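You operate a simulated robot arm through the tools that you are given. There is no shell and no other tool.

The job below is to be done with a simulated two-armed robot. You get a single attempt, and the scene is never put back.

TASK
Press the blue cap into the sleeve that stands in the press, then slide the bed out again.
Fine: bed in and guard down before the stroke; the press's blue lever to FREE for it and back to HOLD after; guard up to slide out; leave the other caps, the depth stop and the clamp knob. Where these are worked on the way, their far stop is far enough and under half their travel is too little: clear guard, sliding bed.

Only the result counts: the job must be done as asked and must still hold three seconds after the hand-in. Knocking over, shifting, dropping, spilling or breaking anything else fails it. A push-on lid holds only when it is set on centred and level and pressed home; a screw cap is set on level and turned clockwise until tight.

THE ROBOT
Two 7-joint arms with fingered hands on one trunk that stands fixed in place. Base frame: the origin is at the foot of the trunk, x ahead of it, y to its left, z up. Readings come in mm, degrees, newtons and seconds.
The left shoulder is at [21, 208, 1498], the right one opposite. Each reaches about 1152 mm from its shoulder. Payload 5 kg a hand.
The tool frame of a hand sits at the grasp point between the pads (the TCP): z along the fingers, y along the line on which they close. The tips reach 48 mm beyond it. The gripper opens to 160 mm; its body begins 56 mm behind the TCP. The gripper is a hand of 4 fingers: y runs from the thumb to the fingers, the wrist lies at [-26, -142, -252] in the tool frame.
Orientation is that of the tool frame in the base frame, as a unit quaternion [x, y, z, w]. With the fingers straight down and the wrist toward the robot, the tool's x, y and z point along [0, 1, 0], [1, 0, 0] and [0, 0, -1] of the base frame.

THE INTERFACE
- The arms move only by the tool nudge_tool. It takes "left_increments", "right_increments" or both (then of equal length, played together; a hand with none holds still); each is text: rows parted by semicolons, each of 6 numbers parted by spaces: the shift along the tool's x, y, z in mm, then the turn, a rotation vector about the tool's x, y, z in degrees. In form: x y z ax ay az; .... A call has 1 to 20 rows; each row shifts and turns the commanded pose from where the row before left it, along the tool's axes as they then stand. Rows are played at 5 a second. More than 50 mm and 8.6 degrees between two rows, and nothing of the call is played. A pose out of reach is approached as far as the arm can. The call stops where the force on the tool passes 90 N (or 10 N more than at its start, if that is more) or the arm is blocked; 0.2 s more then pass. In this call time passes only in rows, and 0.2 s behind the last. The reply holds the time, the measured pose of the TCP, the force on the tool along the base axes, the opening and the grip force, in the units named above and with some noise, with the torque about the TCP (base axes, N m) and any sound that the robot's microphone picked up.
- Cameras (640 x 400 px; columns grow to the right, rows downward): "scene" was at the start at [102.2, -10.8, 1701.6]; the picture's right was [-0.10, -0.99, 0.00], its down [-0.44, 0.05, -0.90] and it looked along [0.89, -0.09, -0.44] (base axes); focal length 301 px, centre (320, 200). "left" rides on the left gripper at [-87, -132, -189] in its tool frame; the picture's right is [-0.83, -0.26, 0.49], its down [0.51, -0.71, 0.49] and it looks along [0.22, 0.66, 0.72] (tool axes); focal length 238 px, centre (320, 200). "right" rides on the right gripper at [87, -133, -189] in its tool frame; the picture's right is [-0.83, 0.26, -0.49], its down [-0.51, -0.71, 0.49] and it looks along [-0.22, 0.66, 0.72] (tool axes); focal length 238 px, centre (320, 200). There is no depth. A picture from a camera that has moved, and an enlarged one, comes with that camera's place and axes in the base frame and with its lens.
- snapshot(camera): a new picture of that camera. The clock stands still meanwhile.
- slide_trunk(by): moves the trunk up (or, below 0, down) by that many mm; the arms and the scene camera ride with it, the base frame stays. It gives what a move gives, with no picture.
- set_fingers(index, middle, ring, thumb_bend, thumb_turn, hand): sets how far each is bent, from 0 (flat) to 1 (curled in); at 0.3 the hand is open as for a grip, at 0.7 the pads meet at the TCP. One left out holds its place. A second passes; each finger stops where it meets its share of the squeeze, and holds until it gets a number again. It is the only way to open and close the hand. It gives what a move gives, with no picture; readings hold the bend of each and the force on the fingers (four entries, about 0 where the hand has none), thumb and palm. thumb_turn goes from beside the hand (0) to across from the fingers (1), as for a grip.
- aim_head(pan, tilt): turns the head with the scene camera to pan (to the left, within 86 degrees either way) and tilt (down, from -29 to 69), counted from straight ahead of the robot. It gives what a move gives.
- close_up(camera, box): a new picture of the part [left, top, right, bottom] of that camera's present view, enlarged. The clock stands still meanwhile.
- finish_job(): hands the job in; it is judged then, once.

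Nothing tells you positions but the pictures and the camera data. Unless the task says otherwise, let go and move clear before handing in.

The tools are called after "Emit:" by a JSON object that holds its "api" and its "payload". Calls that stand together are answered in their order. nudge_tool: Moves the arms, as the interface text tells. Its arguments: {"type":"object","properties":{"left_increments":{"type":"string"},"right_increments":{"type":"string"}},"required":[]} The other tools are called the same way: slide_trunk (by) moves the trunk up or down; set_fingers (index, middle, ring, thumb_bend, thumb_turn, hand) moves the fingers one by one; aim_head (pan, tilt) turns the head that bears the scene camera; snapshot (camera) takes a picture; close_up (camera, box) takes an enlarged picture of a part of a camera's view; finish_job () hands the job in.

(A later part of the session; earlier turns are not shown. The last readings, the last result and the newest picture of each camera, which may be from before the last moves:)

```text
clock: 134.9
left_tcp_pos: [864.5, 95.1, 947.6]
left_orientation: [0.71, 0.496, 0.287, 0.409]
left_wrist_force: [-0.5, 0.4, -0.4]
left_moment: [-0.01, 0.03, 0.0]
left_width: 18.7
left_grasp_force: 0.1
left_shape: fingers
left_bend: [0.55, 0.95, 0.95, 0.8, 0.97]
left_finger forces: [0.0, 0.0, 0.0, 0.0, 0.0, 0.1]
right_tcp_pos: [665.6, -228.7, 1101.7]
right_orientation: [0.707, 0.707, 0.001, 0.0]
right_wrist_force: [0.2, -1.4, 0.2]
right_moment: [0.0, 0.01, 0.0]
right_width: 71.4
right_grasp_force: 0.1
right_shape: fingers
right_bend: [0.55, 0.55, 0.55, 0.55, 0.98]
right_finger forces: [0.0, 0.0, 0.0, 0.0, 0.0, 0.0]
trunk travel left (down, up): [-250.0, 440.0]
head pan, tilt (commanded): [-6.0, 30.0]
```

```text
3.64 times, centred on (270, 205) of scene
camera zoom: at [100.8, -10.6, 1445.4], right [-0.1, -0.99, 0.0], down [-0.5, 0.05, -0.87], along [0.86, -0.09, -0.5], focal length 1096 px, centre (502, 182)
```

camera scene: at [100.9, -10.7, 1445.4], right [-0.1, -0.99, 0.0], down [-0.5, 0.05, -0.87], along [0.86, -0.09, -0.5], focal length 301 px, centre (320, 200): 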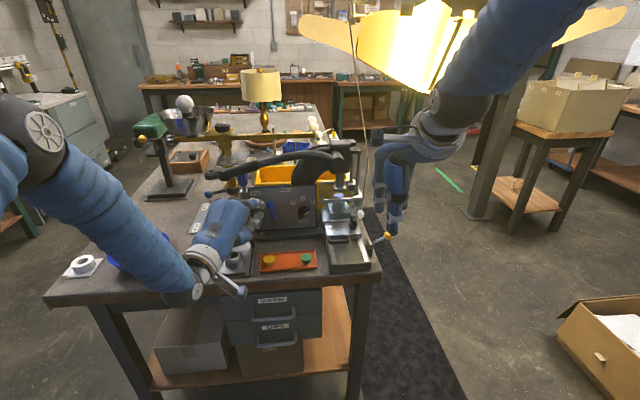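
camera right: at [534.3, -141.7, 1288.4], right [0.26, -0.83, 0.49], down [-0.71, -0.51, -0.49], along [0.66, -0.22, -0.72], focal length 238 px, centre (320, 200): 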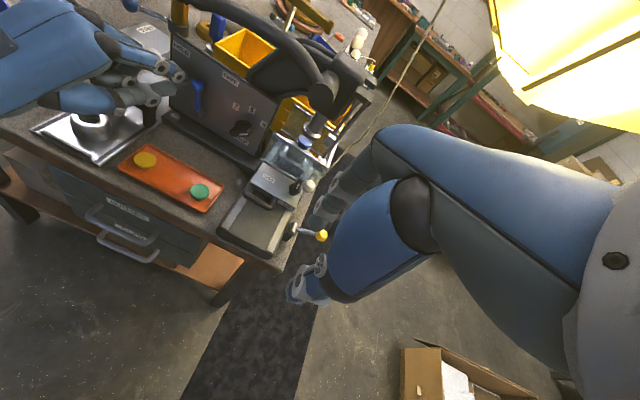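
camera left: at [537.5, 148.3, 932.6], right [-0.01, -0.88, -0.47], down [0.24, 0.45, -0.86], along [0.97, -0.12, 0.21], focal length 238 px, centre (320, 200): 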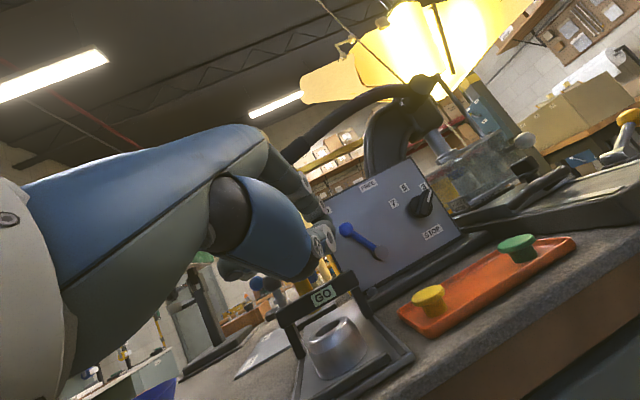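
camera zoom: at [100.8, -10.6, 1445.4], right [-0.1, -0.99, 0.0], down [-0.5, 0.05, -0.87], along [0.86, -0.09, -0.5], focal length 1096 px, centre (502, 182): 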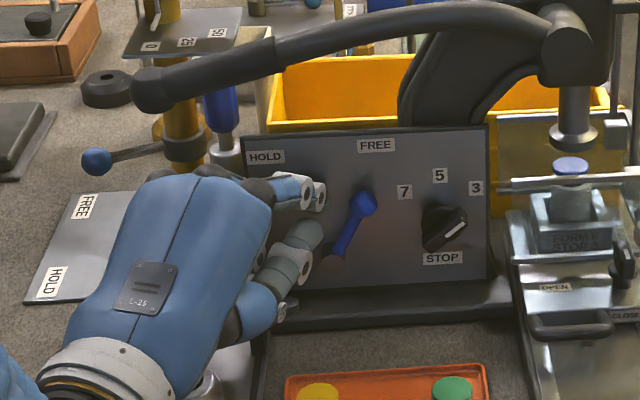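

The blue lever has snapped over to FREE. I'll withdraw the left hand, raise it in front of the press lever and turn it fingers-down again.

Emit:
{"api": "nudge_tool", "payload": {"left_increments": "-5.4 -21.9 -38 0 0 0; -5.4 -21.9 -38 0 0 0; -5.4 -21.9 -38 0 0 0; 0 39 -22.5 0 0 0; 0 39 -22.5 0 0 0; 0 39 -22.5 0 0 0; 0 39 -22.5 0 0 0; 0 39 -22.5 0 0 0; 0 0 0 7.5 0 0; 0 0 0 7.5 0 0; 0 0 0 7.5 0 0; 0 0 0 7.5 0 0; 0 0 0 7.5 0 0; 0 0 0 7.5 0 0; 0 0 0 7.5 0 0; 0 0 0 7.5 0 0; 0 0 0 0 0 0; 0 0 0 0 0 0"}}

Emit:
{"api": "set_fingers", "payload": {"hand": "left", "index": 0.55, "middle": 0.55, "ring": 0.55, "thumb_bend": 0.45}}

Emit:
{"api": "close_up", "payload": {"camera": "scene", "box": [190, 110, 400, 270]}}

Emit:
{"api": "snapshot", "payload": {"camera": "left"}}

Emit:
{"api": "close_up", "payload": {"camera": "right", "box": [60, 0, 340, 200]}}

```text
clock: 138.7
left_tcp_pos: [736.3, 124.7, 1169.9]
left_orientation: [0.82, 0.573, 0.001, 0.0]
left_wrist_force: [1.2, -0.6, -0.3]
left_moment: [0.0, 0.03, 0.03]
left_width: 18.5
left_grasp_force: 0.1
left_shape: fingers
left_bend: [0.55, 0.95, 0.95, 0.8, 0.97]
left_finger forces: [0.0, 0.0, 0.0, 0.1, 0.0, 0.1]
right_tcp_pos: [666.5, -229.9, 1099.2]
right_orientation: [0.707, 0.707, 0.0, 0.0]
right_wrist_force: [0.6, -0.5, 0.2]
right_moment: [0.03, -0.01, 0.03]
right_width: 71.5
right_grasp_force: 0.1
right_shape: fingers
right_bend: [0.55, 0.55, 0.55, 0.55, 0.98]
right_finger forces: [0.1, 0.0, 0.0, 0.0, 0.0, 0.1]
trunk travel left (down, up): [-250.0, 440.0]
head pan, tilt (commanded): [-6.0, 30.0]
```

```text
clock: 139.7
left_tcp_pos: [734.3, 124.3, 1171.2]
left_orientation: [0.82, 0.573, 0.001, 0.0]
left_wrist_force: [0.7, -0.9, 1.0]
left_moment: [-0.02, -0.05, 0.02]
left_width: 90.8
left_grasp_force: 0.1
left_shape: fingers
left_bend: [0.55, 0.55, 0.55, 0.45, 0.97]
left_finger forces: [0.0, 0.1, 0.1, 0.0, 0.0, 0.1]
right_tcp_pos: [666.8, -229.3, 1101.3]
right_orientation: [0.707, 0.707, 0.0, 0.0]
right_wrist_force: [0.0, -0.2, -1.0]
right_moment: [-0.03, 0.01, -0.01]
right_width: 71.2
right_grasp_force: 0.1
right_shape: fingers
right_bend: [0.55, 0.55, 0.55, 0.55, 0.98]
right_finger forces: [0.0, 0.1, 0.0, 0.0, 0.0, 0.0]
trunk travel left (down, up): [-250.0, 440.0]
head pan, tilt (commanded): [-6.0, 30.0]
```

```text
2.50 times, centred on (295, 190) of scene
camera zoom: at [100.8, -10.6, 1445.4], right [-0.1, -0.99, 0.0], down [-0.5, 0.05, -0.87], along [0.86, -0.09, -0.5], focal length 753 px, centre (382, 225)
```

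zoom: 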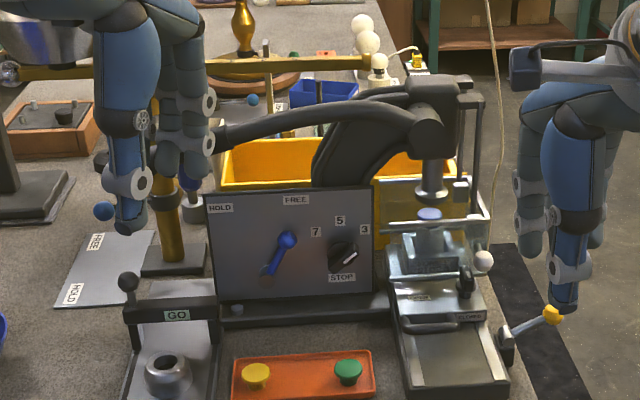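

```text
taken
camera left: at [578.9, 88.4, 1359.2], right [-0.53, -0.69, -0.49], down [-0.49, 0.72, -0.49], along [0.69, -0.02, -0.72], focal length 238 px, centre (320, 200)
```

left: 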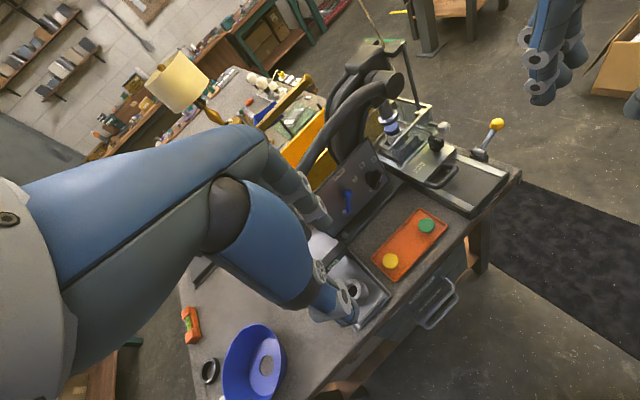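

```text
2.00 times, centred on (200, 100) of right
camera zoom: at [534.2, -141.5, 1288.4], right [0.26, -0.83, 0.49], down [-0.71, -0.51, -0.49], along [0.66, -0.22, -0.72], focal length 477 px, centre (560, 400)
```

zoom: 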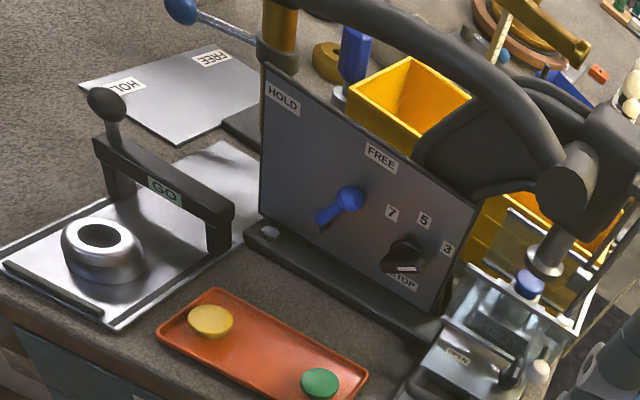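

FREE is set. Now I'll straighten the left hand's yaw, rise above the press lever and move over its grip.

Emit:
{"api": "nudge_tool", "payload": {"left_increments": "0 0 -10 0 0 -6.7; 0 0 -10 0 0 -6.7; 0 0 -10 0 0 -6.7; 0 0 0 0 0 0; 0 0 0 0 0 0"}}

Emit:
{"api": "nudge_tool", "payload": {"left_increments": "-1 28 0 0 0 0; -1 28 0 0 0 0; -1 28 0 0 0 0; -1 28 0 0 0 0; 0 0 0 0 0 0; 0 0 0 0 0 0"}}

Emit:
{"api": "close_up", "payload": {"camera": "scene", "box": [190, 100, 330, 230]}}

Emit:
{"api": "snapshot", "payload": {"camera": "left"}}

Emit:
{"api": "snapshot", "payload": {"camera": "right"}}

```text
clock: 140.9
left_tcp_pos: [734.0, 124.9, 1202.1]
left_orientation: [0.707, 0.708, 0.002, 0.001]
left_wrist_force: [-0.8, -0.7, -0.2]
left_moment: [0.06, -0.03, 0.01]
left_width: 91.0
left_grasp_force: 0.1
left_shape: fingers
left_bend: [0.55, 0.55, 0.55, 0.45, 0.97]
left_finger forces: [0.0, 0.0, 0.0, 0.0, 0.0, 0.0]
right_tcp_pos: [665.2, -228.5, 1101.0]
right_orientation: [0.707, 0.707, 0.0, 0.0]
right_wrist_force: [-0.8, -1.0, 0.0]
right_moment: [0.02, 0.02, -0.01]
right_width: 71.5
right_grasp_force: 0.0
right_shape: fingers
right_bend: [0.55, 0.55, 0.55, 0.55, 0.98]
right_finger forces: [0.0, 0.1, 0.0, 0.0, 0.0, 0.1]
trunk travel left (down, up): [-250.0, 440.0]
head pan, tilt (commanded): [-6.0, 30.0]
```

```text
clock: 142.3
left_tcp_pos: [847.4, 119.7, 1199.7]
left_orientation: [0.707, 0.707, 0.001, 0.0]
left_wrist_force: [0.9, 0.0, 0.2]
left_moment: [0.02, 0.03, 0.03]
left_width: 90.8
left_grasp_force: 0.1
left_shape: fingers
left_bend: [0.55, 0.55, 0.55, 0.45, 0.97]
left_finger forces: [0.0, 0.0, 0.0, 0.1, 0.0, 0.0]
right_tcp_pos: [666.3, -229.4, 1099.9]
right_orientation: [0.707, 0.708, 0.0, 0.0]
right_wrist_force: [0.8, 0.0, -1.7]
right_moment: [0.02, 0.06, 0.0]
right_width: 71.1
right_grasp_force: 0.0
right_shape: fingers
right_bend: [0.55, 0.55, 0.55, 0.55, 0.98]
right_finger forces: [0.0, 0.0, 0.0, 0.0, 0.0, 0.1]
trunk travel left (down, up): [-250.0, 440.0]
head pan, tilt (commanded): [-6.0, 30.0]
```

```text
3.08 times, centred on (260, 165) of scene
camera zoom: at [101.6, -10.6, 1445.3], right [-0.1, -0.99, 0.0], down [-0.5, 0.05, -0.87], along [0.86, -0.09, -0.5], focal length 927 px, centre (505, 308)
```

zoom: 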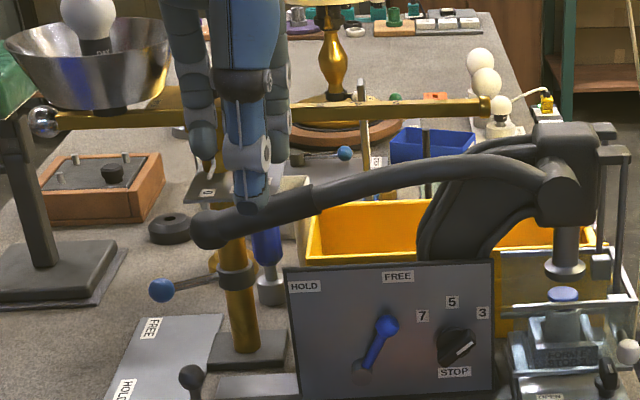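

```text
taken
camera left: at [713.1, 32.6, 1386.9], right [-0.26, -0.83, -0.49], down [-0.71, 0.51, -0.49], along [0.66, 0.22, -0.72], focal length 238 px, centre (320, 200)
```

left: 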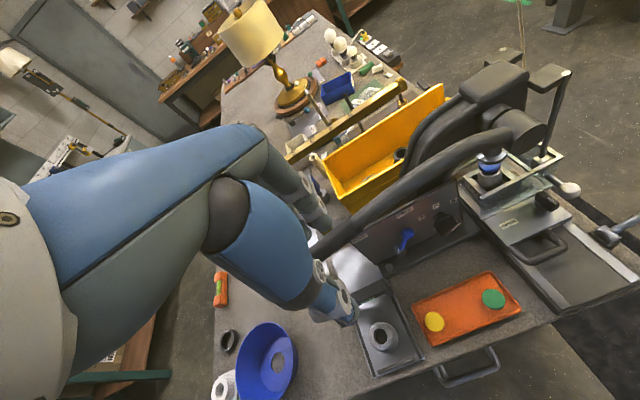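

```text
taken
camera right: at [534.9, -141.6, 1288.0], right [0.26, -0.83, 0.49], down [-0.71, -0.51, -0.49], along [0.66, -0.22, -0.72], focal length 238 px, centre (320, 200)
```

right: 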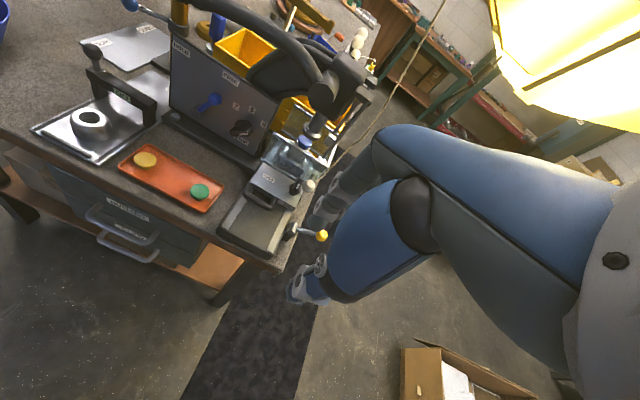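

The hand is above the press lever's grip. I'll zoom in to check the fingertips line up over the lever.

Emit:
{"api": "close_up", "payload": {"camera": "left", "box": [260, 130, 480, 330]}}

Emit:
{"api": "close_up", "payload": {"camera": "scene", "box": [210, 110, 310, 190]}}

```text
2.00 times, centred on (370, 230) of left
camera zoom: at [713.1, 32.6, 1386.9], right [-0.26, -0.83, -0.49], down [-0.71, 0.51, -0.49], along [0.66, 0.22, -0.72], focal length 477 px, centre (220, 140)
```

zoom: 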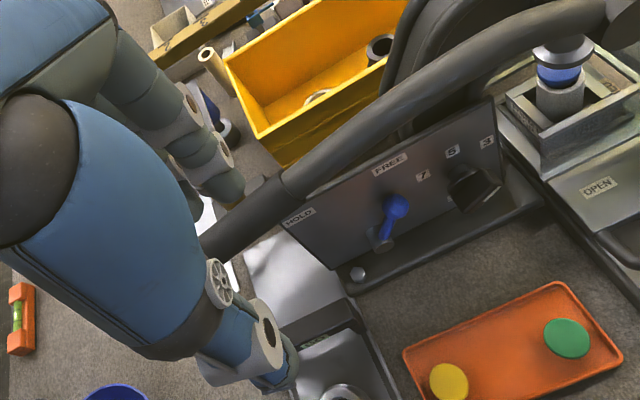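

```text
5.00 times, centred on (260, 150) of scene
camera zoom: at [101.6, -10.6, 1445.3], right [-0.1, -0.99, 0.0], down [-0.5, 0.05, -0.87], along [0.86, -0.09, -0.5], focal length 1506 px, centre (620, 450)
```

zoom: 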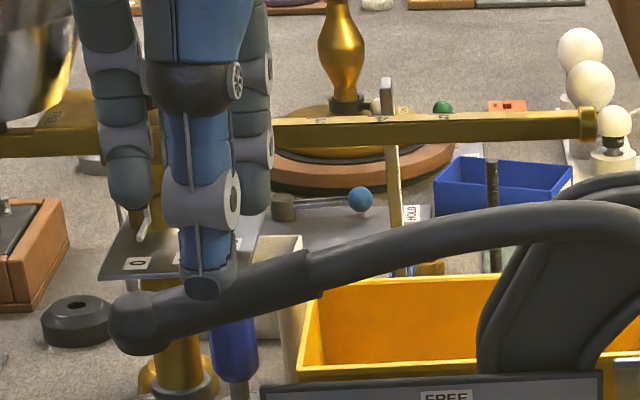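

The lever centre is about 12 mm further in +x than the fingertips. I'll shift forward and descend to contact.

Emit:
{"api": "nudge_tool", "payload": {"left_increments": "0 12 0 0 0 0; 0 0 8 0 0 0; 0 0 6 0 0 0; 0 0 5 0 0 0; 0 0 4 0 0 0; 0 0 4 0 0 0; 0 0 0 0 0 0; 0 0 0 0 0 0"}}

Emit:
{"api": "close_up", "payload": {"camera": "left", "box": [260, 130, 480, 330]}}

Emit:
{"api": "close_up", "payload": {"camera": "scene", "box": [210, 110, 310, 190]}}

```text
clock: 144.1
left_tcp_pos: [860.2, 121.0, 1174.7]
left_orientation: [0.707, 0.707, 0.002, 0.0]
left_wrist_force: [-0.4, -0.3, -0.2]
left_moment: [0.0, 0.01, -0.02]
left_width: 90.9
left_grasp_force: 0.0
left_shape: fingers
left_bend: [0.55, 0.55, 0.55, 0.45, 0.97]
left_finger forces: [0.0, 0.0, 0.0, 0.0, 0.0, 0.0]
right_tcp_pos: [666.8, -228.3, 1100.7]
right_orientation: [0.707, 0.707, 0.0, -0.001]
right_wrist_force: [0.0, 0.1, 0.1]
right_moment: [0.01, 0.04, -0.01]
right_width: 71.6
right_grasp_force: 0.1
right_shape: fingers
right_bend: [0.55, 0.55, 0.55, 0.55, 0.98]
right_finger forces: [0.1, 0.0, 0.0, 0.0, 0.1, 0.0]
trunk travel left (down, up): [-250.0, 440.0]
head pan, tilt (commanded): [-6.0, 30.0]
```

```text
2.00 times, centred on (370, 230) of left
camera zoom: at [724.9, 33.0, 1361.7], right [-0.26, -0.83, -0.49], down [-0.71, 0.51, -0.49], along [0.66, 0.22, -0.72], focal length 477 px, centre (220, 140)
```

zoom: 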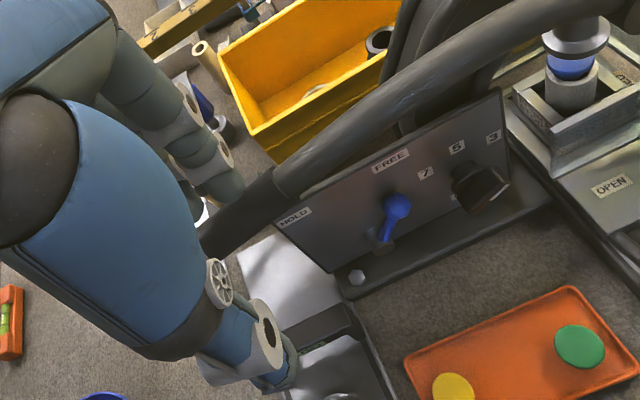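

```text
5.00 times, centred on (260, 150) of scene
camera zoom: at [100.9, -10.6, 1445.4], right [-0.1, -0.99, 0.0], down [-0.5, 0.05, -0.87], along [0.86, -0.09, -0.5], focal length 1506 px, centre (620, 450)
```

zoom: 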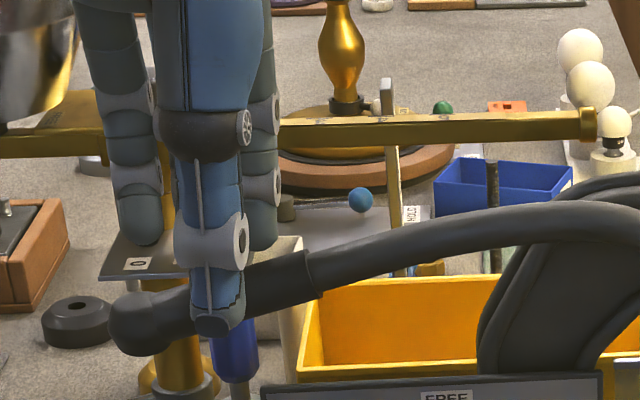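

The fingertips are just above the lever. I'll press down slowly and watch force, lever and ram.

Emit:
{"api": "nudge_tool", "payload": {"left_increments": "0 0 4 0 0 0; 0 0 4 0 0 0; 0 0 4 0 0 0; 0 0 4 0 0 0; 0 0 4 0 0 0; 0 0 0 0 0 0"}}

Emit:
{"api": "close_up", "payload": {"camera": "left", "box": [260, 130, 480, 330]}}

Emit:
{"api": "close_up", "payload": {"camera": "scene", "box": [210, 110, 390, 240]}}

```text
clock: 145.5
left_tcp_pos: [858.8, 122.3, 1162.9]
left_orientation: [0.707, 0.708, 0.005, 0.005]
left_wrist_force: [2.1, 0.5, 40.5]
left_moment: [-0.48, -2.01, 0.2]
left_width: 92.5
left_grasp_force: 19.2
left_shape: fingers
left_bend: [0.54, 0.55, 0.55, 0.45, 0.97]
left_finger forces: [39.5, 0.0, 0.1, 0.0, 0.0, 0.0]
right_tcp_pos: [662.6, -229.6, 1102.8]
right_orientation: [0.707, 0.707, 0.001, 0.001]
right_wrist_force: [-0.8, -0.8, -0.6]
right_moment: [-0.01, -0.01, -0.01]
right_width: 71.5
right_grasp_force: 0.0
right_shape: fingers
right_bend: [0.55, 0.55, 0.55, 0.55, 0.98]
right_finger forces: [0.1, 0.0, 0.0, 0.1, 0.0, 0.1]
trunk travel left (down, up): [-250.0, 440.0]
head pan, tilt (commanded): [-6.0, 30.0]
```

```text
2.00 times, centred on (370, 230) of left
camera zoom: at [722.2, 34.0, 1348.6], right [-0.25, -0.83, -0.49], down [-0.7, 0.51, -0.5], along [0.67, 0.22, -0.71], focal length 477 px, centre (220, 140)
```

zoom: 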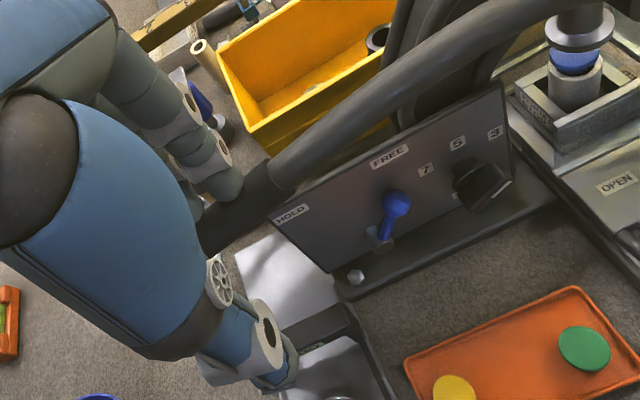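

```text
3.08 times, centred on (300, 175) of scene
camera zoom: at [97.2, -10.8, 1446.0], right [-0.1, -0.99, 0.0], down [-0.5, 0.05, -0.87], along [0.86, -0.09, -0.5], focal length 927 px, centre (382, 277)
```

zoom: 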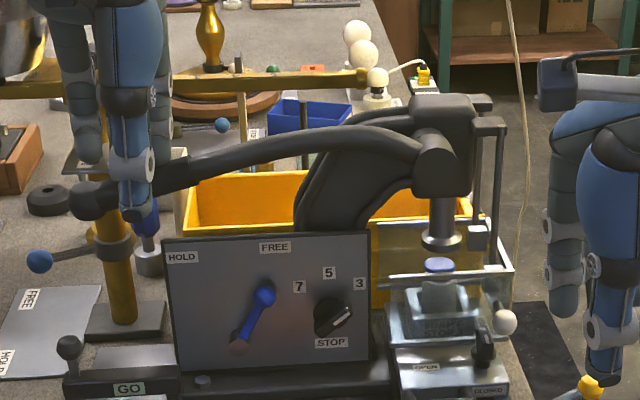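

The index pressed 40 N but the lever seems hardly to move. I'll hold still for a moment to see if it creeps.

Emit:
{"api": "nudge_tool", "payload": {"left_increments": "0 0 0 0 0 0; 0 0 0 0 0 0; 0 0 0 0 0 0; 0 0 0 0 0 0"}}

Emit:
{"api": "close_up", "payload": {"camera": "scene", "box": [210, 110, 390, 240]}}

Emit:
{"api": "close_up", "payload": {"camera": "right", "box": [140, 0, 380, 200]}}

```text
clock: 146.5
left_tcp_pos: [857.6, 121.4, 1161.5]
left_orientation: [0.708, 0.707, 0.005, 0.004]
left_wrist_force: [1.6, 3.0, 41.0]
left_moment: [-0.43, -2.03, 0.23]
left_width: 92.8
left_grasp_force: 20.4
left_shape: fingers
left_bend: [0.54, 0.55, 0.55, 0.45, 0.97]
left_finger forces: [40.7, 0.0, 0.0, 0.0, 0.0, 0.0]
right_tcp_pos: [664.4, -228.7, 1103.0]
right_orientation: [0.707, 0.707, 0.002, 0.001]
right_wrist_force: [-0.5, -0.2, 0.3]
right_moment: [0.01, 0.01, 0.0]
right_width: 71.2
right_grasp_force: 0.0
right_shape: fingers
right_bend: [0.55, 0.55, 0.55, 0.55, 0.98]
right_finger forces: [0.0, 0.0, 0.0, 0.1, 0.1, 0.1]
trunk travel left (down, up): [-250.0, 440.0]
head pan, tilt (commanded): [-6.0, 30.0]
```

```text
3.08 times, centred on (300, 175) of scene
camera zoom: at [97.3, -10.7, 1445.8], right [-0.1, -0.99, 0.0], down [-0.5, 0.05, -0.87], along [0.86, -0.09, -0.5], focal length 927 px, centre (382, 277)
```

zoom: 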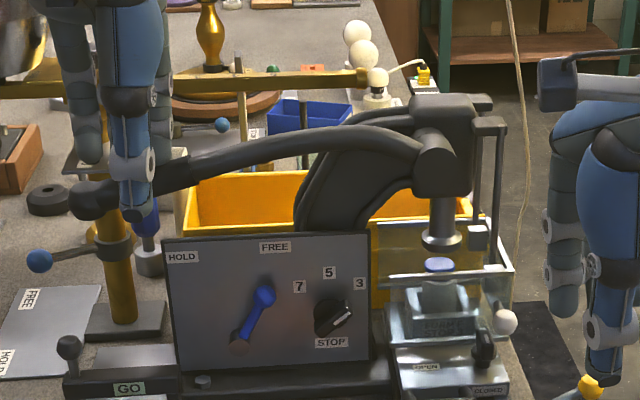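

```text
2.00 times, centred on (260, 100) of right
camera zoom: at [531.2, -141.6, 1289.9], right [0.26, -0.83, 0.49], down [-0.71, -0.51, -0.49], along [0.66, -0.22, -0.72], focal length 477 px, centre (440, 400)
```

zoom: 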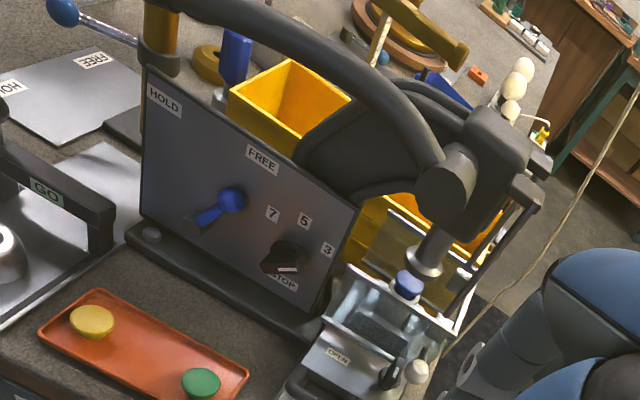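

The lever is solid in the downward direction, so the stroke is probably the other way. The ram is on the far side of the pivot, so lifting the lever end should drive the ram down. I'll back off and take a wrap grip around the lever handle to test gently.

Emit:
{"api": "nudge_tool", "payload": {"left_increments": "0 0 -10 0 0 0; 0 0 -18 0 0 0; 0 0 -20 0 0 0; 0 0 0 0 0 0; 0 0 0 0 0 0"}}

Emit:
{"api": "set_fingers", "payload": {"hand": "left", "index": 0.42, "middle": 0.42, "ring": 0.42, "thumb_bend": 0.42}}

Emit:
{"api": "nudge_tool", "payload": {"left_increments": "0 19 0 0 0 0; 0 19 0 0 0 0; 0 0 0 0 0 0; 0 0 0 0 0 0"}}

Emit:
{"api": "close_up", "payload": {"camera": "scene", "box": [190, 80, 390, 240]}}

Emit:
{"api": "close_up", "payload": {"camera": "left", "box": [240, 120, 480, 340]}}

```text
clock: 147.7
left_tcp_pos: [859.1, 119.3, 1203.5]
left_orientation: [0.708, 0.706, 0.001, 0.0]
left_wrist_force: [-0.4, 0.2, 0.2]
left_moment: [0.0, -0.04, 0.01]
left_width: 91.3
left_grasp_force: 0.1
left_shape: fingers
left_bend: [0.55, 0.55, 0.55, 0.45, 0.97]
left_finger forces: [0.0, 0.0, 0.1, 0.0, 0.0, 0.1]
right_tcp_pos: [665.2, -229.7, 1101.1]
right_orientation: [0.707, 0.707, 0.001, 0.0]
right_wrist_force: [-0.6, 0.3, -0.2]
right_moment: [0.02, -0.02, -0.02]
right_width: 71.3
right_grasp_force: 0.0
right_shape: fingers
right_bend: [0.55, 0.55, 0.55, 0.55, 0.98]
right_finger forces: [0.1, 0.0, 0.1, 0.1, 0.0, 0.1]
trunk travel left (down, up): [-250.0, 440.0]
head pan, tilt (commanded): [-6.0, 30.0]
```

```text
clock: 148.7
left_tcp_pos: [859.3, 120.2, 1203.6]
left_orientation: [0.707, 0.707, 0.001, 0.0]
left_wrist_force: [0.0, 0.6, 0.7]
left_moment: [0.0, 0.03, -0.02]
left_width: 123.0
left_grasp_force: 0.1
left_shape: fingers
left_bend: [0.42, 0.42, 0.42, 0.42, 0.97]
left_finger forces: [0.0, 0.0, 0.1, 0.0, 0.0, 0.1]
right_tcp_pos: [666.3, -227.5, 1101.1]
right_orientation: [0.707, 0.708, 0.0, 0.0]
right_wrist_force: [-0.5, -0.5, 0.5]
right_moment: [0.01, 0.0, -0.01]
right_width: 71.4
right_grasp_force: 0.1
right_shape: fingers
right_bend: [0.55, 0.55, 0.55, 0.55, 0.98]
right_finger forces: [0.0, 0.0, 0.0, 0.0, 0.0, 0.0]
trunk travel left (down, up): [-250.0, 440.0]
head pan, tilt (commanded): [-6.0, 30.0]
```

```text
clock: 149.7
left_tcp_pos: [896.7, 120.6, 1203.5]
left_orientation: [0.707, 0.707, 0.002, -0.001]
left_wrist_force: [0.5, 0.5, 0.9]
left_moment: [0.02, 0.02, -0.02]
left_width: 122.8
left_grasp_force: 0.1
left_shape: fingers
left_bend: [0.42, 0.42, 0.42, 0.42, 0.97]
left_finger forces: [0.0, 0.1, 0.0, 0.0, 0.1, 0.1]
right_tcp_pos: [667.6, -229.0, 1099.7]
right_orientation: [0.707, 0.707, 0.0, 0.0]
right_wrist_force: [-0.2, 0.1, 0.3]
right_moment: [-0.02, 0.01, 0.0]
right_width: 71.4
right_grasp_force: 0.0
right_shape: fingers
right_bend: [0.55, 0.55, 0.55, 0.55, 0.98]
right_finger forces: [0.0, 0.1, 0.1, 0.0, 0.1, 0.1]
trunk travel left (down, up): [-250.0, 440.0]
head pan, tilt (commanded): [-6.0, 30.0]
```

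```text
2.50 times, centred on (290, 160) of scene
camera zoom: at [101.2, -10.5, 1445.4], right [-0.1, -0.99, 0.0], down [-0.5, 0.05, -0.87], along [0.86, -0.09, -0.5], focal length 753 px, centre (395, 300)
```

zoom: 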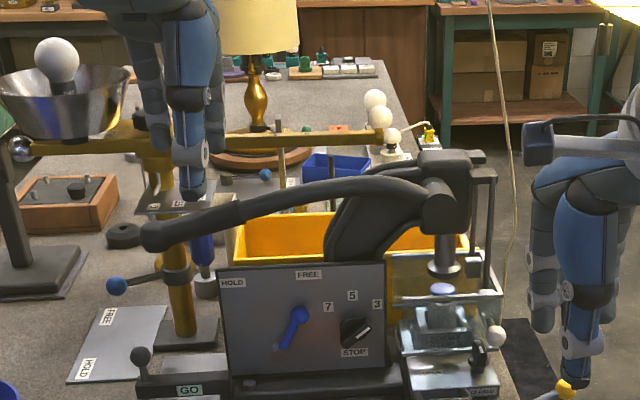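

```text
1.82 times, centred on (360, 230) of left
camera zoom: at [762.9, 33.3, 1391.2], right [-0.26, -0.83, -0.49], down [-0.71, 0.51, -0.49], along [0.66, 0.22, -0.72], focal length 433 px, centre (247, 146)
```

zoom: 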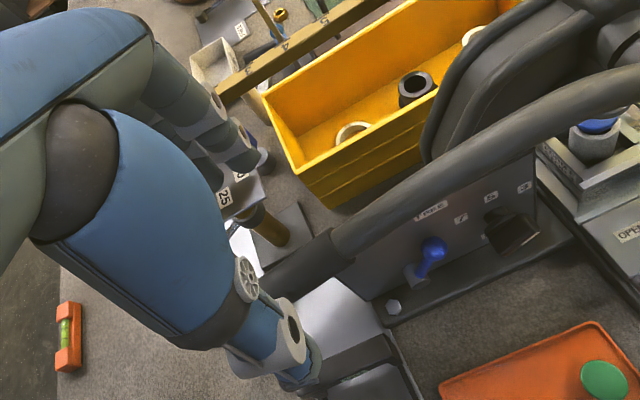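

There's a scale plate at x ≈ 988 behind the lever, so I'll narrow the hand and shift slightly toward me before descending around the lever.

Emit:
{"api": "set_fingers", "payload": {"hand": "left", "index": 0.51, "middle": 0.51, "ring": 0.51, "thumb_bend": 0.5}}

Emit:
{"api": "nudge_tool", "payload": {"left_increments": "0 -7 0 0 0 0; 0 0 15 0 0 0; 0 0 15 0 0 0; 0 0 15 0 0 0; 0 0 15 0 0 0; 0 0 0 0 0 0; 0 0 0 0 0 0"}}

Emit:
{"api": "close_up", "payload": {"camera": "scene", "box": [190, 80, 390, 240]}}

Emit:
{"api": "close_up", "payload": {"camera": "left", "box": [240, 120, 480, 340]}}

```text
clock: 150.7
left_tcp_pos: [896.3, 119.4, 1204.8]
left_orientation: [0.707, 0.707, 0.001, 0.0]
left_wrist_force: [0.2, -0.3, -0.2]
left_moment: [0.0, 0.03, -0.01]
left_width: 89.9
left_grasp_force: 0.0
left_shape: fingers
left_bend: [0.51, 0.51, 0.51, 0.5, 0.97]
left_finger forces: [0.0, 0.0, 0.1, 0.0, 0.0, 0.0]
right_tcp_pos: [666.0, -229.6, 1100.8]
right_orientation: [0.707, 0.707, 0.0, 0.0]
right_wrist_force: [0.4, 0.5, 0.5]
right_moment: [-0.01, -0.01, -0.01]
right_width: 71.2
right_grasp_force: 0.0
right_shape: fingers
right_bend: [0.55, 0.55, 0.55, 0.55, 0.98]
right_finger forces: [0.1, 0.0, 0.0, 0.0, 0.0, 0.1]
trunk travel left (down, up): [-250.0, 440.0]
head pan, tilt (commanded): [-6.0, 30.0]
```

```text
clock: 152.3
left_tcp_pos: [889.4, 120.2, 1142.4]
left_orientation: [0.707, 0.707, 0.001, 0.0]
left_wrist_force: [-0.3, -0.4, 0.0]
left_moment: [-0.02, 0.01, 0.03]
left_width: 89.5
left_grasp_force: 0.2
left_shape: fingers
left_bend: [0.51, 0.51, 0.51, 0.5, 0.97]
left_finger forces: [0.0, 0.0, 0.0, 0.0, 0.0, 0.0]
right_tcp_pos: [665.3, -229.3, 1101.4]
right_orientation: [0.707, 0.707, 0.0, 0.0]
right_wrist_force: [0.3, -0.7, 0.8]
right_moment: [-0.02, -0.01, 0.04]
right_width: 71.4
right_grasp_force: 0.0
right_shape: fingers
right_bend: [0.55, 0.55, 0.55, 0.55, 0.98]
right_finger forces: [0.0, 0.0, 0.0, 0.0, 0.0, 0.0]
trunk travel left (down, up): [-250.0, 440.0]
head pan, tilt (commanded): [-6.0, 30.0]
```

```text
2.50 times, centred on (290, 160) of scene
camera zoom: at [101.1, -10.5, 1445.4], right [-0.1, -0.99, 0.0], down [-0.5, 0.05, -0.87], along [0.86, -0.09, -0.5], focal length 753 px, centre (395, 300)
```

zoom: 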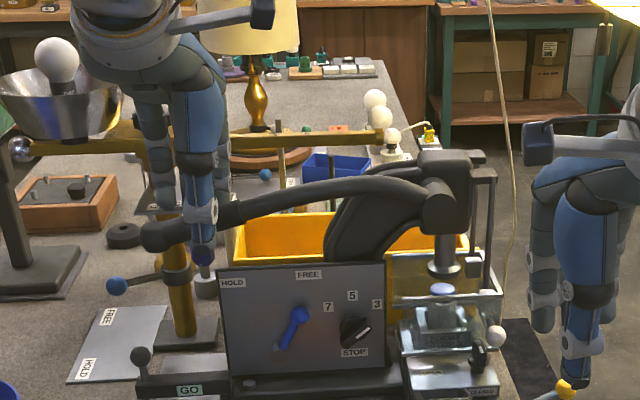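

```text
1.82 times, centred on (360, 230) of left
camera zoom: at [756.0, 32.9, 1330.2], right [-0.26, -0.83, -0.49], down [-0.71, 0.51, -0.49], along [0.66, 0.22, -0.72], focal length 433 px, centre (247, 146)
```

zoom: 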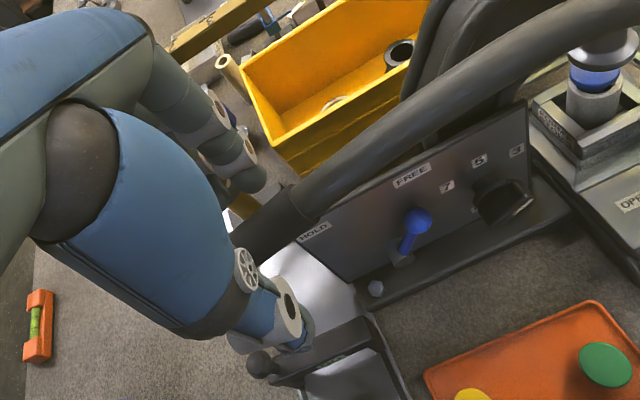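

The lever is between thumb and fingers. I'll descend further, staying clear of the panel's top corner, then wrap the fingers around it.

Emit:
{"api": "nudge_tool", "payload": {"left_increments": "0 0 15 0 0 0; 0 0 15 0 0 0; 0 0 15 0 0 0; 0 0 12 0 0 0; 0 0 0 0 0 0; 0 0 0 0 0 0"}}

Emit:
{"api": "set_fingers", "payload": {"hand": "left", "index": 0.68, "middle": 0.68, "ring": 0.68, "thumb_bend": 0.65}}

Emit:
{"api": "close_up", "payload": {"camera": "scene", "box": [190, 90, 330, 220]}}

Emit:
{"api": "close_up", "payload": {"camera": "left", "box": [240, 120, 480, 340]}}

```text
clock: 153.7
left_tcp_pos: [890.2, 121.3, 1085.1]
left_orientation: [0.707, 0.707, 0.001, 0.0]
left_wrist_force: [-0.2, -0.3, -0.3]
left_moment: [-0.03, 0.06, 0.0]
left_width: 89.7
left_grasp_force: 0.1
left_shape: fingers
left_bend: [0.51, 0.51, 0.51, 0.5, 0.97]
left_finger forces: [0.0, 0.0, 0.0, 0.0, 0.0, 0.0]
right_tcp_pos: [667.2, -229.5, 1100.4]
right_orientation: [0.707, 0.707, 0.0, 0.0]
right_wrist_force: [-0.1, -0.1, 0.1]
right_moment: [0.0, -0.01, -0.03]
right_width: 71.5
right_grasp_force: 0.2
right_shape: fingers
right_bend: [0.55, 0.55, 0.55, 0.55, 0.98]
right_finger forces: [0.0, 0.0, 0.0, 0.1, 0.1, 0.0]
trunk travel left (down, up): [-250.0, 440.0]
head pan, tilt (commanded): [-6.0, 30.0]
```

```text
clock: 154.7
left_tcp_pos: [891.0, 120.7, 1085.1]
left_orientation: [0.708, 0.706, 0.002, 0.0]
left_wrist_force: [3.0, -0.4, -1.0]
left_moment: [-0.09, -0.05, -0.11]
left_width: 26.4
left_grasp_force: 1.4
left_shape: fingers
left_bend: [0.68, 0.68, 0.67, 0.65, 0.97]
left_finger forces: [0.0, 0.0, 2.7, 0.0, 0.1, 0.1]
right_tcp_pos: [666.1, -229.2, 1100.2]
right_orientation: [0.707, 0.707, 0.0, 0.0]
right_wrist_force: [0.4, -0.2, 0.0]
right_moment: [0.01, -0.02, -0.03]
right_width: 71.1
right_grasp_force: 0.0
right_shape: fingers
right_bend: [0.55, 0.55, 0.55, 0.55, 0.98]
right_finger forces: [0.0, 0.1, 0.0, 0.1, 0.0, 0.1]
trunk travel left (down, up): [-250.0, 440.0]
head pan, tilt (commanded): [-6.0, 30.0]
```

```text
3.08 times, centred on (260, 155) of scene
camera zoom: at [101.1, -10.6, 1445.4], right [-0.1, -0.99, 0.0], down [-0.5, 0.05, -0.87], along [0.86, -0.09, -0.5], focal length 927 px, centre (505, 338)
```

zoom: 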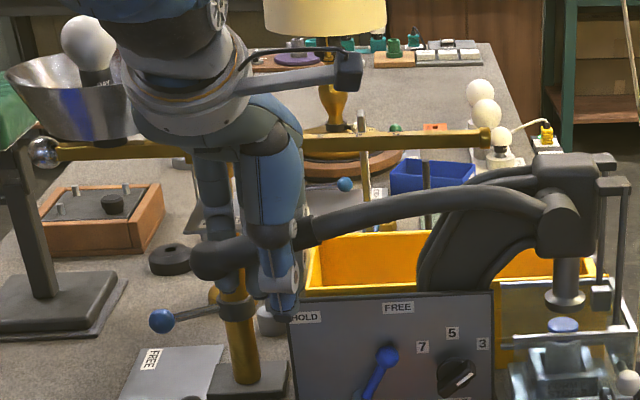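

```text
1.82 times, centred on (360, 230) of left
camera zoom: at [756.3, 33.4, 1273.3], right [-0.26, -0.83, -0.49], down [-0.71, 0.51, -0.49], along [0.66, 0.22, -0.72], focal length 433 px, centre (247, 146)
```

zoom: 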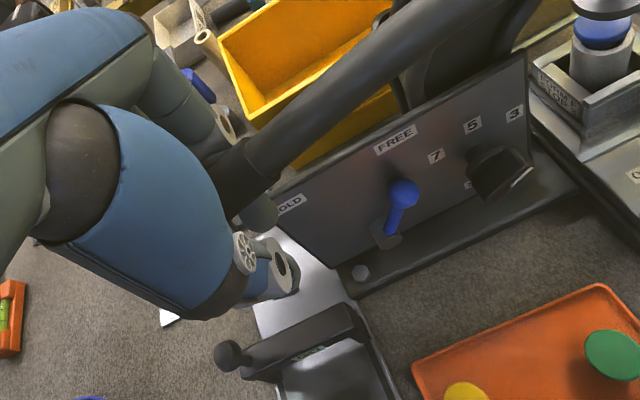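

The fingers are wrapping behind and under the lever. I'll curl them further under it, then lift gently to test.

Emit:
{"api": "set_fingers", "payload": {"hand": "left", "index": 0.78, "middle": 0.78, "ring": 0.78, "thumb_bend": 0.68}}

Emit:
{"api": "nudge_tool", "payload": {"left_increments": "0 0 -4 0 0 0; 0 0 -4 0 0 0; 0 0 -4 0 0 0; 0 0 -4 0 0 0; 0 0 0 0 0 0"}}

Emit:
{"api": "close_up", "payload": {"camera": "scene", "box": [190, 90, 390, 230]}}

Emit:
{"api": "close_up", "payload": {"camera": "right", "box": [140, 0, 380, 200]}}

```text
clock: 155.7
left_tcp_pos: [891.8, 120.1, 1084.8]
left_orientation: [0.708, 0.706, 0.001, 0.0]
left_wrist_force: [12.2, -2.7, -2.6]
left_moment: [-0.22, 0.05, -0.65]
left_width: 9.7
left_grasp_force: 5.1
left_shape: fingers
left_bend: [0.77, 0.78, 0.77, 0.66, 0.97]
left_finger forces: [0.0, 0.1, 10.2, 0.0, 0.0, 0.0]
right_tcp_pos: [666.7, -229.5, 1099.7]
right_orientation: [0.708, 0.706, -0.001, -0.001]
right_wrist_force: [0.5, -0.7, -0.1]
right_moment: [0.02, -0.02, -0.04]
right_width: 71.5
right_grasp_force: 0.1
right_shape: fingers
right_bend: [0.55, 0.55, 0.55, 0.55, 0.98]
right_finger forces: [0.0, 0.0, 0.0, 0.1, 0.0, 0.1]
trunk travel left (down, up): [-250.0, 440.0]
head pan, tilt (commanded): [-6.0, 30.0]
```

```text
clock: 156.9
left_tcp_pos: [890.6, 120.8, 1100.2]
left_orientation: [0.707, 0.707, 0.0, -0.001]
left_wrist_force: [12.6, -1.0, -4.2]
left_moment: [-0.22, 0.04, -0.72]
left_width: 9.8
left_grasp_force: 5.3
left_shape: fingers
left_bend: [0.77, 0.78, 0.77, 0.66, 0.97]
left_finger forces: [0.1, 0.0, 11.0, 0.0, 0.1, 0.1]
right_tcp_pos: [666.3, -229.6, 1100.9]
right_orientation: [0.707, 0.707, -0.001, 0.0]
right_wrist_force: [1.0, 0.2, 0.0]
right_moment: [0.0, 0.05, 0.01]
right_width: 71.8
right_grasp_force: 0.1
right_shape: fingers
right_bend: [0.55, 0.55, 0.55, 0.55, 0.98]
right_finger forces: [0.0, 0.0, 0.1, 0.0, 0.1, 0.0]
trunk travel left (down, up): [-250.0, 440.0]
head pan, tilt (commanded): [-6.0, 30.0]
```

```text
2.86 times, centred on (290, 160) of scene
camera zoom: at [102.4, -10.6, 1445.3], right [-0.1, -0.99, 0.0], down [-0.5, 0.05, -0.87], along [0.86, -0.09, -0.5], focal length 861 px, centre (406, 314)
```

zoom: 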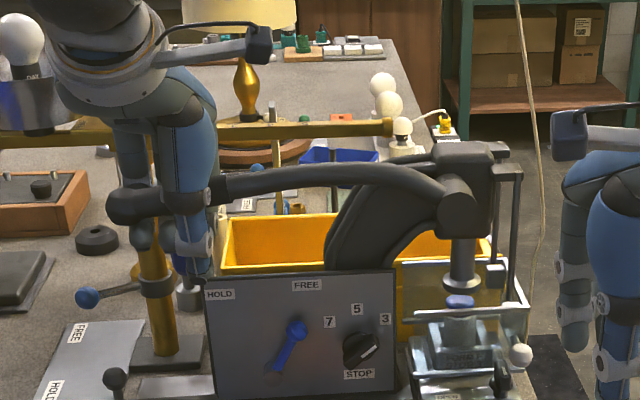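

```text
2.00 times, centred on (260, 100) of right
camera zoom: at [535.7, -141.6, 1287.8], right [0.26, -0.83, 0.49], down [-0.71, -0.51, -0.49], along [0.65, -0.22, -0.72], focal length 477 px, centre (440, 400)
```

zoom: 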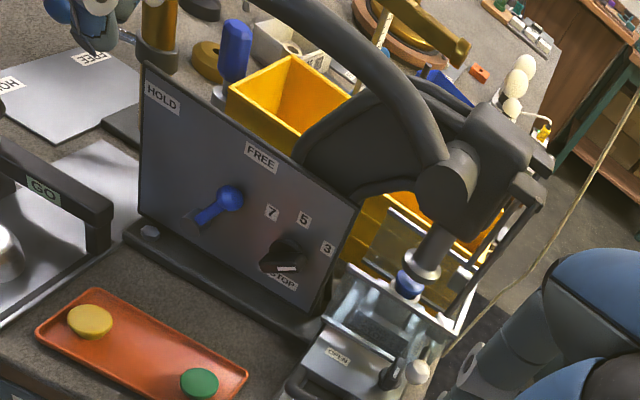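

The lever rises easily, so up is the free direction. I'll check whether the ram moved down.

Emit:
{"api": "close_up", "payload": {"camera": "scene", "box": [320, 140, 380, 210]}}

Emit:
{"api": "close_up", "payload": {"camera": "right", "box": [290, 80, 370, 180]}}

```text
5.71 times, centred on (350, 175) of scene
camera zoom: at [102.4, -10.6, 1445.3], right [-0.1, -0.99, 0.0], down [-0.5, 0.05, -0.87], along [0.86, -0.09, -0.5], focal length 1722 px, centre (149, 343)
```

zoom: 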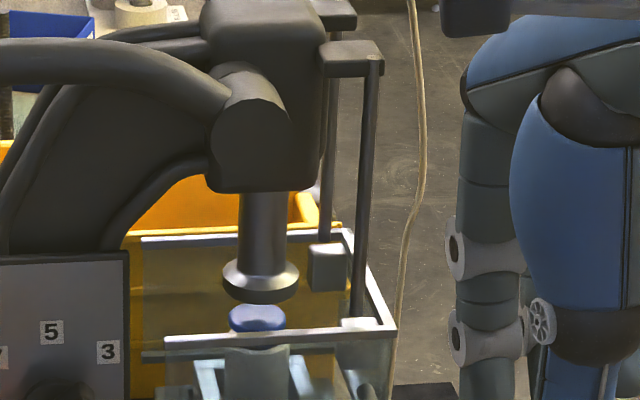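

```text
4.00 times, centred on (330, 130) of right
camera zoom: at [535.7, -141.6, 1287.8], right [0.26, -0.83, 0.49], down [-0.71, -0.51, -0.49], along [0.65, -0.22, -0.72], focal length 953 px, centre (280, 480)
```

zoom: 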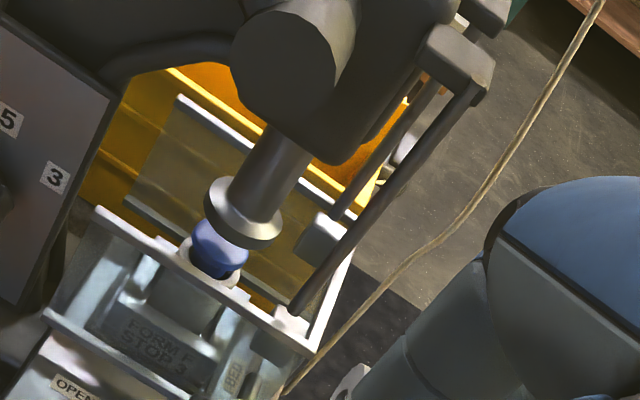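

Confirmed: lifting the lever drives the ram down, and it's now just above the cap. I'll continue lifting along the lever's arc in small steps, watching force and cap.

Emit:
{"api": "nudge_tool", "payload": {"left_increments": "0.2 0 -6 0 1.3 0; 0.2 0 -6 0 1.3 0; 0 0 0 0 0 0"}}

Emit:
{"api": "close_up", "payload": {"camera": "scene", "box": [320, 140, 380, 210]}}

Emit:
{"api": "close_up", "payload": {"camera": "right", "box": [290, 80, 370, 180]}}

```text
clock: 157.7
left_tcp_pos: [891.0, 121.1, 1112.7]
left_orientation: [0.708, 0.706, 0.017, -0.017]
left_wrist_force: [12.4, -2.2, -4.8]
left_moment: [-0.23, 0.16, -0.77]
left_width: 9.7
left_grasp_force: 6.4
left_shape: fingers
left_bend: [0.77, 0.78, 0.77, 0.66, 0.97]
left_finger forces: [0.0, 0.0, 12.3, 0.0, 0.0, 0.0]
right_tcp_pos: [667.8, -229.0, 1100.1]
right_orientation: [0.707, 0.707, -0.001, 0.001]
right_wrist_force: [0.6, 0.3, 0.0]
right_moment: [-0.01, 0.0, -0.03]
right_width: 71.1
right_grasp_force: 0.0
right_shape: fingers
right_bend: [0.55, 0.55, 0.55, 0.55, 0.98]
right_finger forces: [0.1, 0.0, 0.0, 0.0, 0.0, 0.1]
trunk travel left (down, up): [-250.0, 440.0]
head pan, tilt (commanded): [-6.0, 30.0]
```

```text
5.71 times, centred on (350, 175) of scene
camera zoom: at [102.6, -10.7, 1445.3], right [-0.1, -0.99, 0.0], down [-0.5, 0.05, -0.87], along [0.86, -0.09, -0.5], focal length 1722 px, centre (149, 343)
```

zoom: 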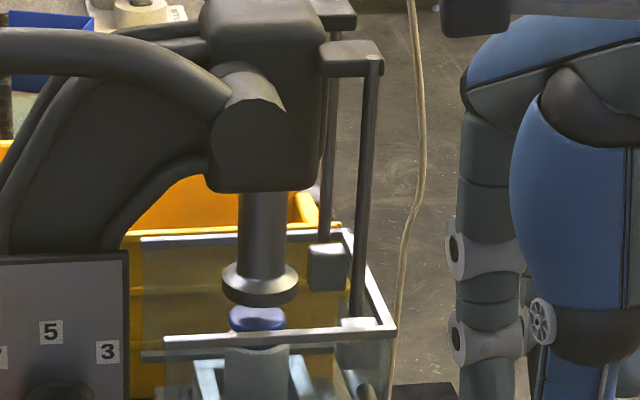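

```text
4.00 times, centred on (330, 130) of right
camera zoom: at [535.8, -141.7, 1287.7], right [0.26, -0.83, 0.49], down [-0.71, -0.51, -0.49], along [0.65, -0.22, -0.72], focal length 953 px, centre (280, 480)
```

zoom: 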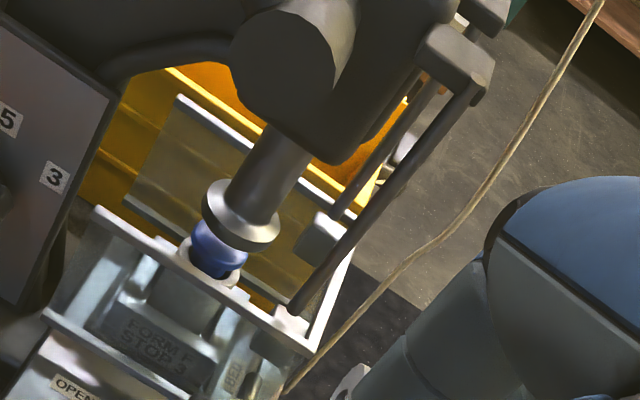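

The ram is at about z 981 with roughly 25 mm still to go to the cap. I'll continue lifting along the arc.

Emit:
{"api": "nudge_tool", "payload": {"left_increments": "0 0 -7 0 1.5 0; 0 0 -7 0 1.5 0; 0 0 -7 0 1.5 0; 0 0 -7 0 1.5 0; 0 0 0 0 0 0"}}

Emit:
{"api": "close_up", "payload": {"camera": "scene", "box": [320, 140, 380, 210]}}

Emit:
{"api": "close_up", "payload": {"camera": "scene", "box": [190, 60, 390, 230]}}

```text
clock: 158.9
left_tcp_pos: [892.9, 119.3, 1140.6]
left_orientation: [0.705, 0.705, 0.053, -0.054]
left_wrist_force: [12.0, -3.0, -4.2]
left_moment: [-0.17, 0.15, -0.68]
left_width: 9.7
left_grasp_force: 6.0
left_shape: fingers
left_bend: [0.77, 0.78, 0.77, 0.66, 0.97]
left_finger forces: [0.0, 0.0, 12.2, 0.0, 0.1, 0.1]
right_tcp_pos: [667.2, -229.1, 1101.5]
right_orientation: [0.707, 0.707, -0.001, -0.001]
right_wrist_force: [-0.7, -0.1, -0.3]
right_moment: [-0.01, 0.01, -0.01]
right_width: 71.3
right_grasp_force: 0.1
right_shape: fingers
right_bend: [0.55, 0.55, 0.55, 0.55, 0.98]
right_finger forces: [0.0, 0.1, 0.0, 0.0, 0.0, 0.1]
trunk travel left (down, up): [-250.0, 440.0]
head pan, tilt (commanded): [-6.0, 30.0]
```

```text
5.71 times, centred on (350, 175) of scene
camera zoom: at [102.5, -10.9, 1445.3], right [-0.1, -0.99, 0.0], down [-0.5, 0.05, -0.87], along [0.86, -0.09, -0.5], focal length 1722 px, centre (149, 343)
```

zoom: 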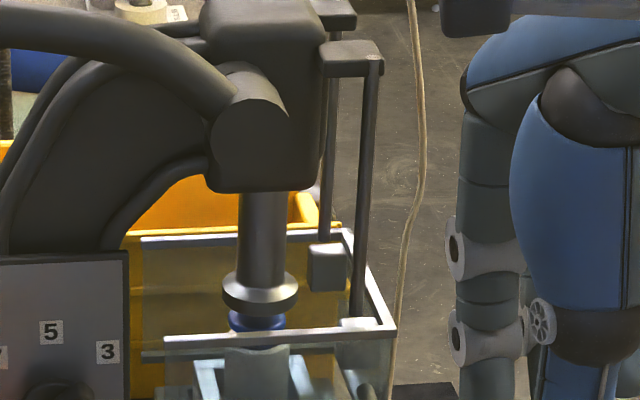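

```text
2.35 times, centred on (290, 145) of scene
camera zoom: at [102.5, -10.9, 1445.3], right [-0.1, -0.99, 0.0], down [-0.5, 0.05, -0.87], along [0.86, -0.09, -0.5], focal length 709 px, centre (391, 329)
```

zoom: 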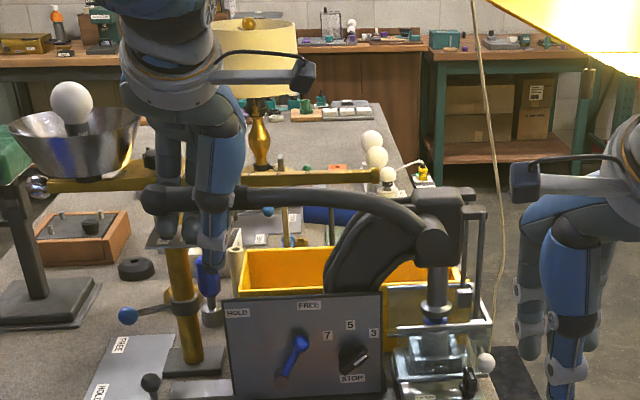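

The ram keeps descending at about 1 mm per degree, with only 4 N of effort. I'll keep lifting along the arc without rolling the hand further.

Emit:
{"api": "nudge_tool", "payload": {"left_increments": "-0.3 0 -7 0 0.5 0; -0.3 0 -7 0 0.5 0; -0.5 0 -7 0 0.5 0; -0.5 0 -7 0 0.5 0; -0.6 0 -7 0 0.5 0; -0.6 0 -7 0 0.5 0; 0 0 0 0 0 0"}}

Emit:
{"api": "close_up", "payload": {"camera": "scene", "box": [320, 140, 380, 210]}}

Emit:
{"api": "close_up", "payload": {"camera": "scene", "box": [190, 60, 390, 230]}}

```text
clock: 160.5
left_tcp_pos: [890.9, 108.2, 1181.4]
left_orientation: [0.704, 0.703, 0.073, -0.072]
left_wrist_force: [12.8, 2.2, -4.4]
left_moment: [-0.13, 0.28, -0.6]
left_width: 10.0
left_grasp_force: 6.0
left_shape: fingers
left_bend: [0.77, 0.78, 0.77, 0.66, 0.97]
left_finger forces: [1.5, 0.1, 10.2, 0.0, 0.0, 0.1]
right_tcp_pos: [667.4, -228.7, 1099.3]
right_orientation: [0.707, 0.707, -0.001, -0.001]
right_wrist_force: [-0.2, -0.2, 0.3]
right_moment: [0.01, 0.03, 0.04]
right_width: 71.2
right_grasp_force: 0.2
right_shape: fingers
right_bend: [0.55, 0.55, 0.55, 0.55, 0.98]
right_finger forces: [0.0, 0.0, 0.0, 0.0, 0.1, 0.0]
trunk travel left (down, up): [-250.0, 440.0]
head pan, tilt (commanded): [-6.0, 30.0]
```

```text
5.71 times, centred on (350, 175) of scene
camera zoom: at [102.6, -10.3, 1445.3], right [-0.1, -0.99, 0.0], down [-0.5, 0.05, -0.87], along [0.86, -0.09, -0.5], focal length 1722 px, centre (149, 343)
```

zoom: 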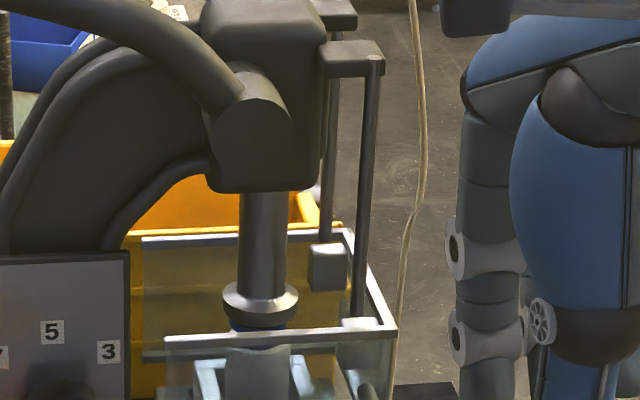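

```text
2.35 times, centred on (290, 145) of scene
camera zoom: at [102.6, -10.3, 1445.3], right [-0.1, -0.99, 0.0], down [-0.5, 0.05, -0.87], along [0.86, -0.09, -0.5], focal length 709 px, centre (391, 329)
```

zoom: 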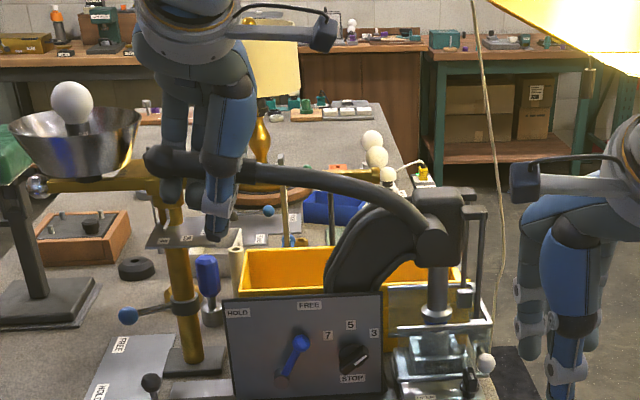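

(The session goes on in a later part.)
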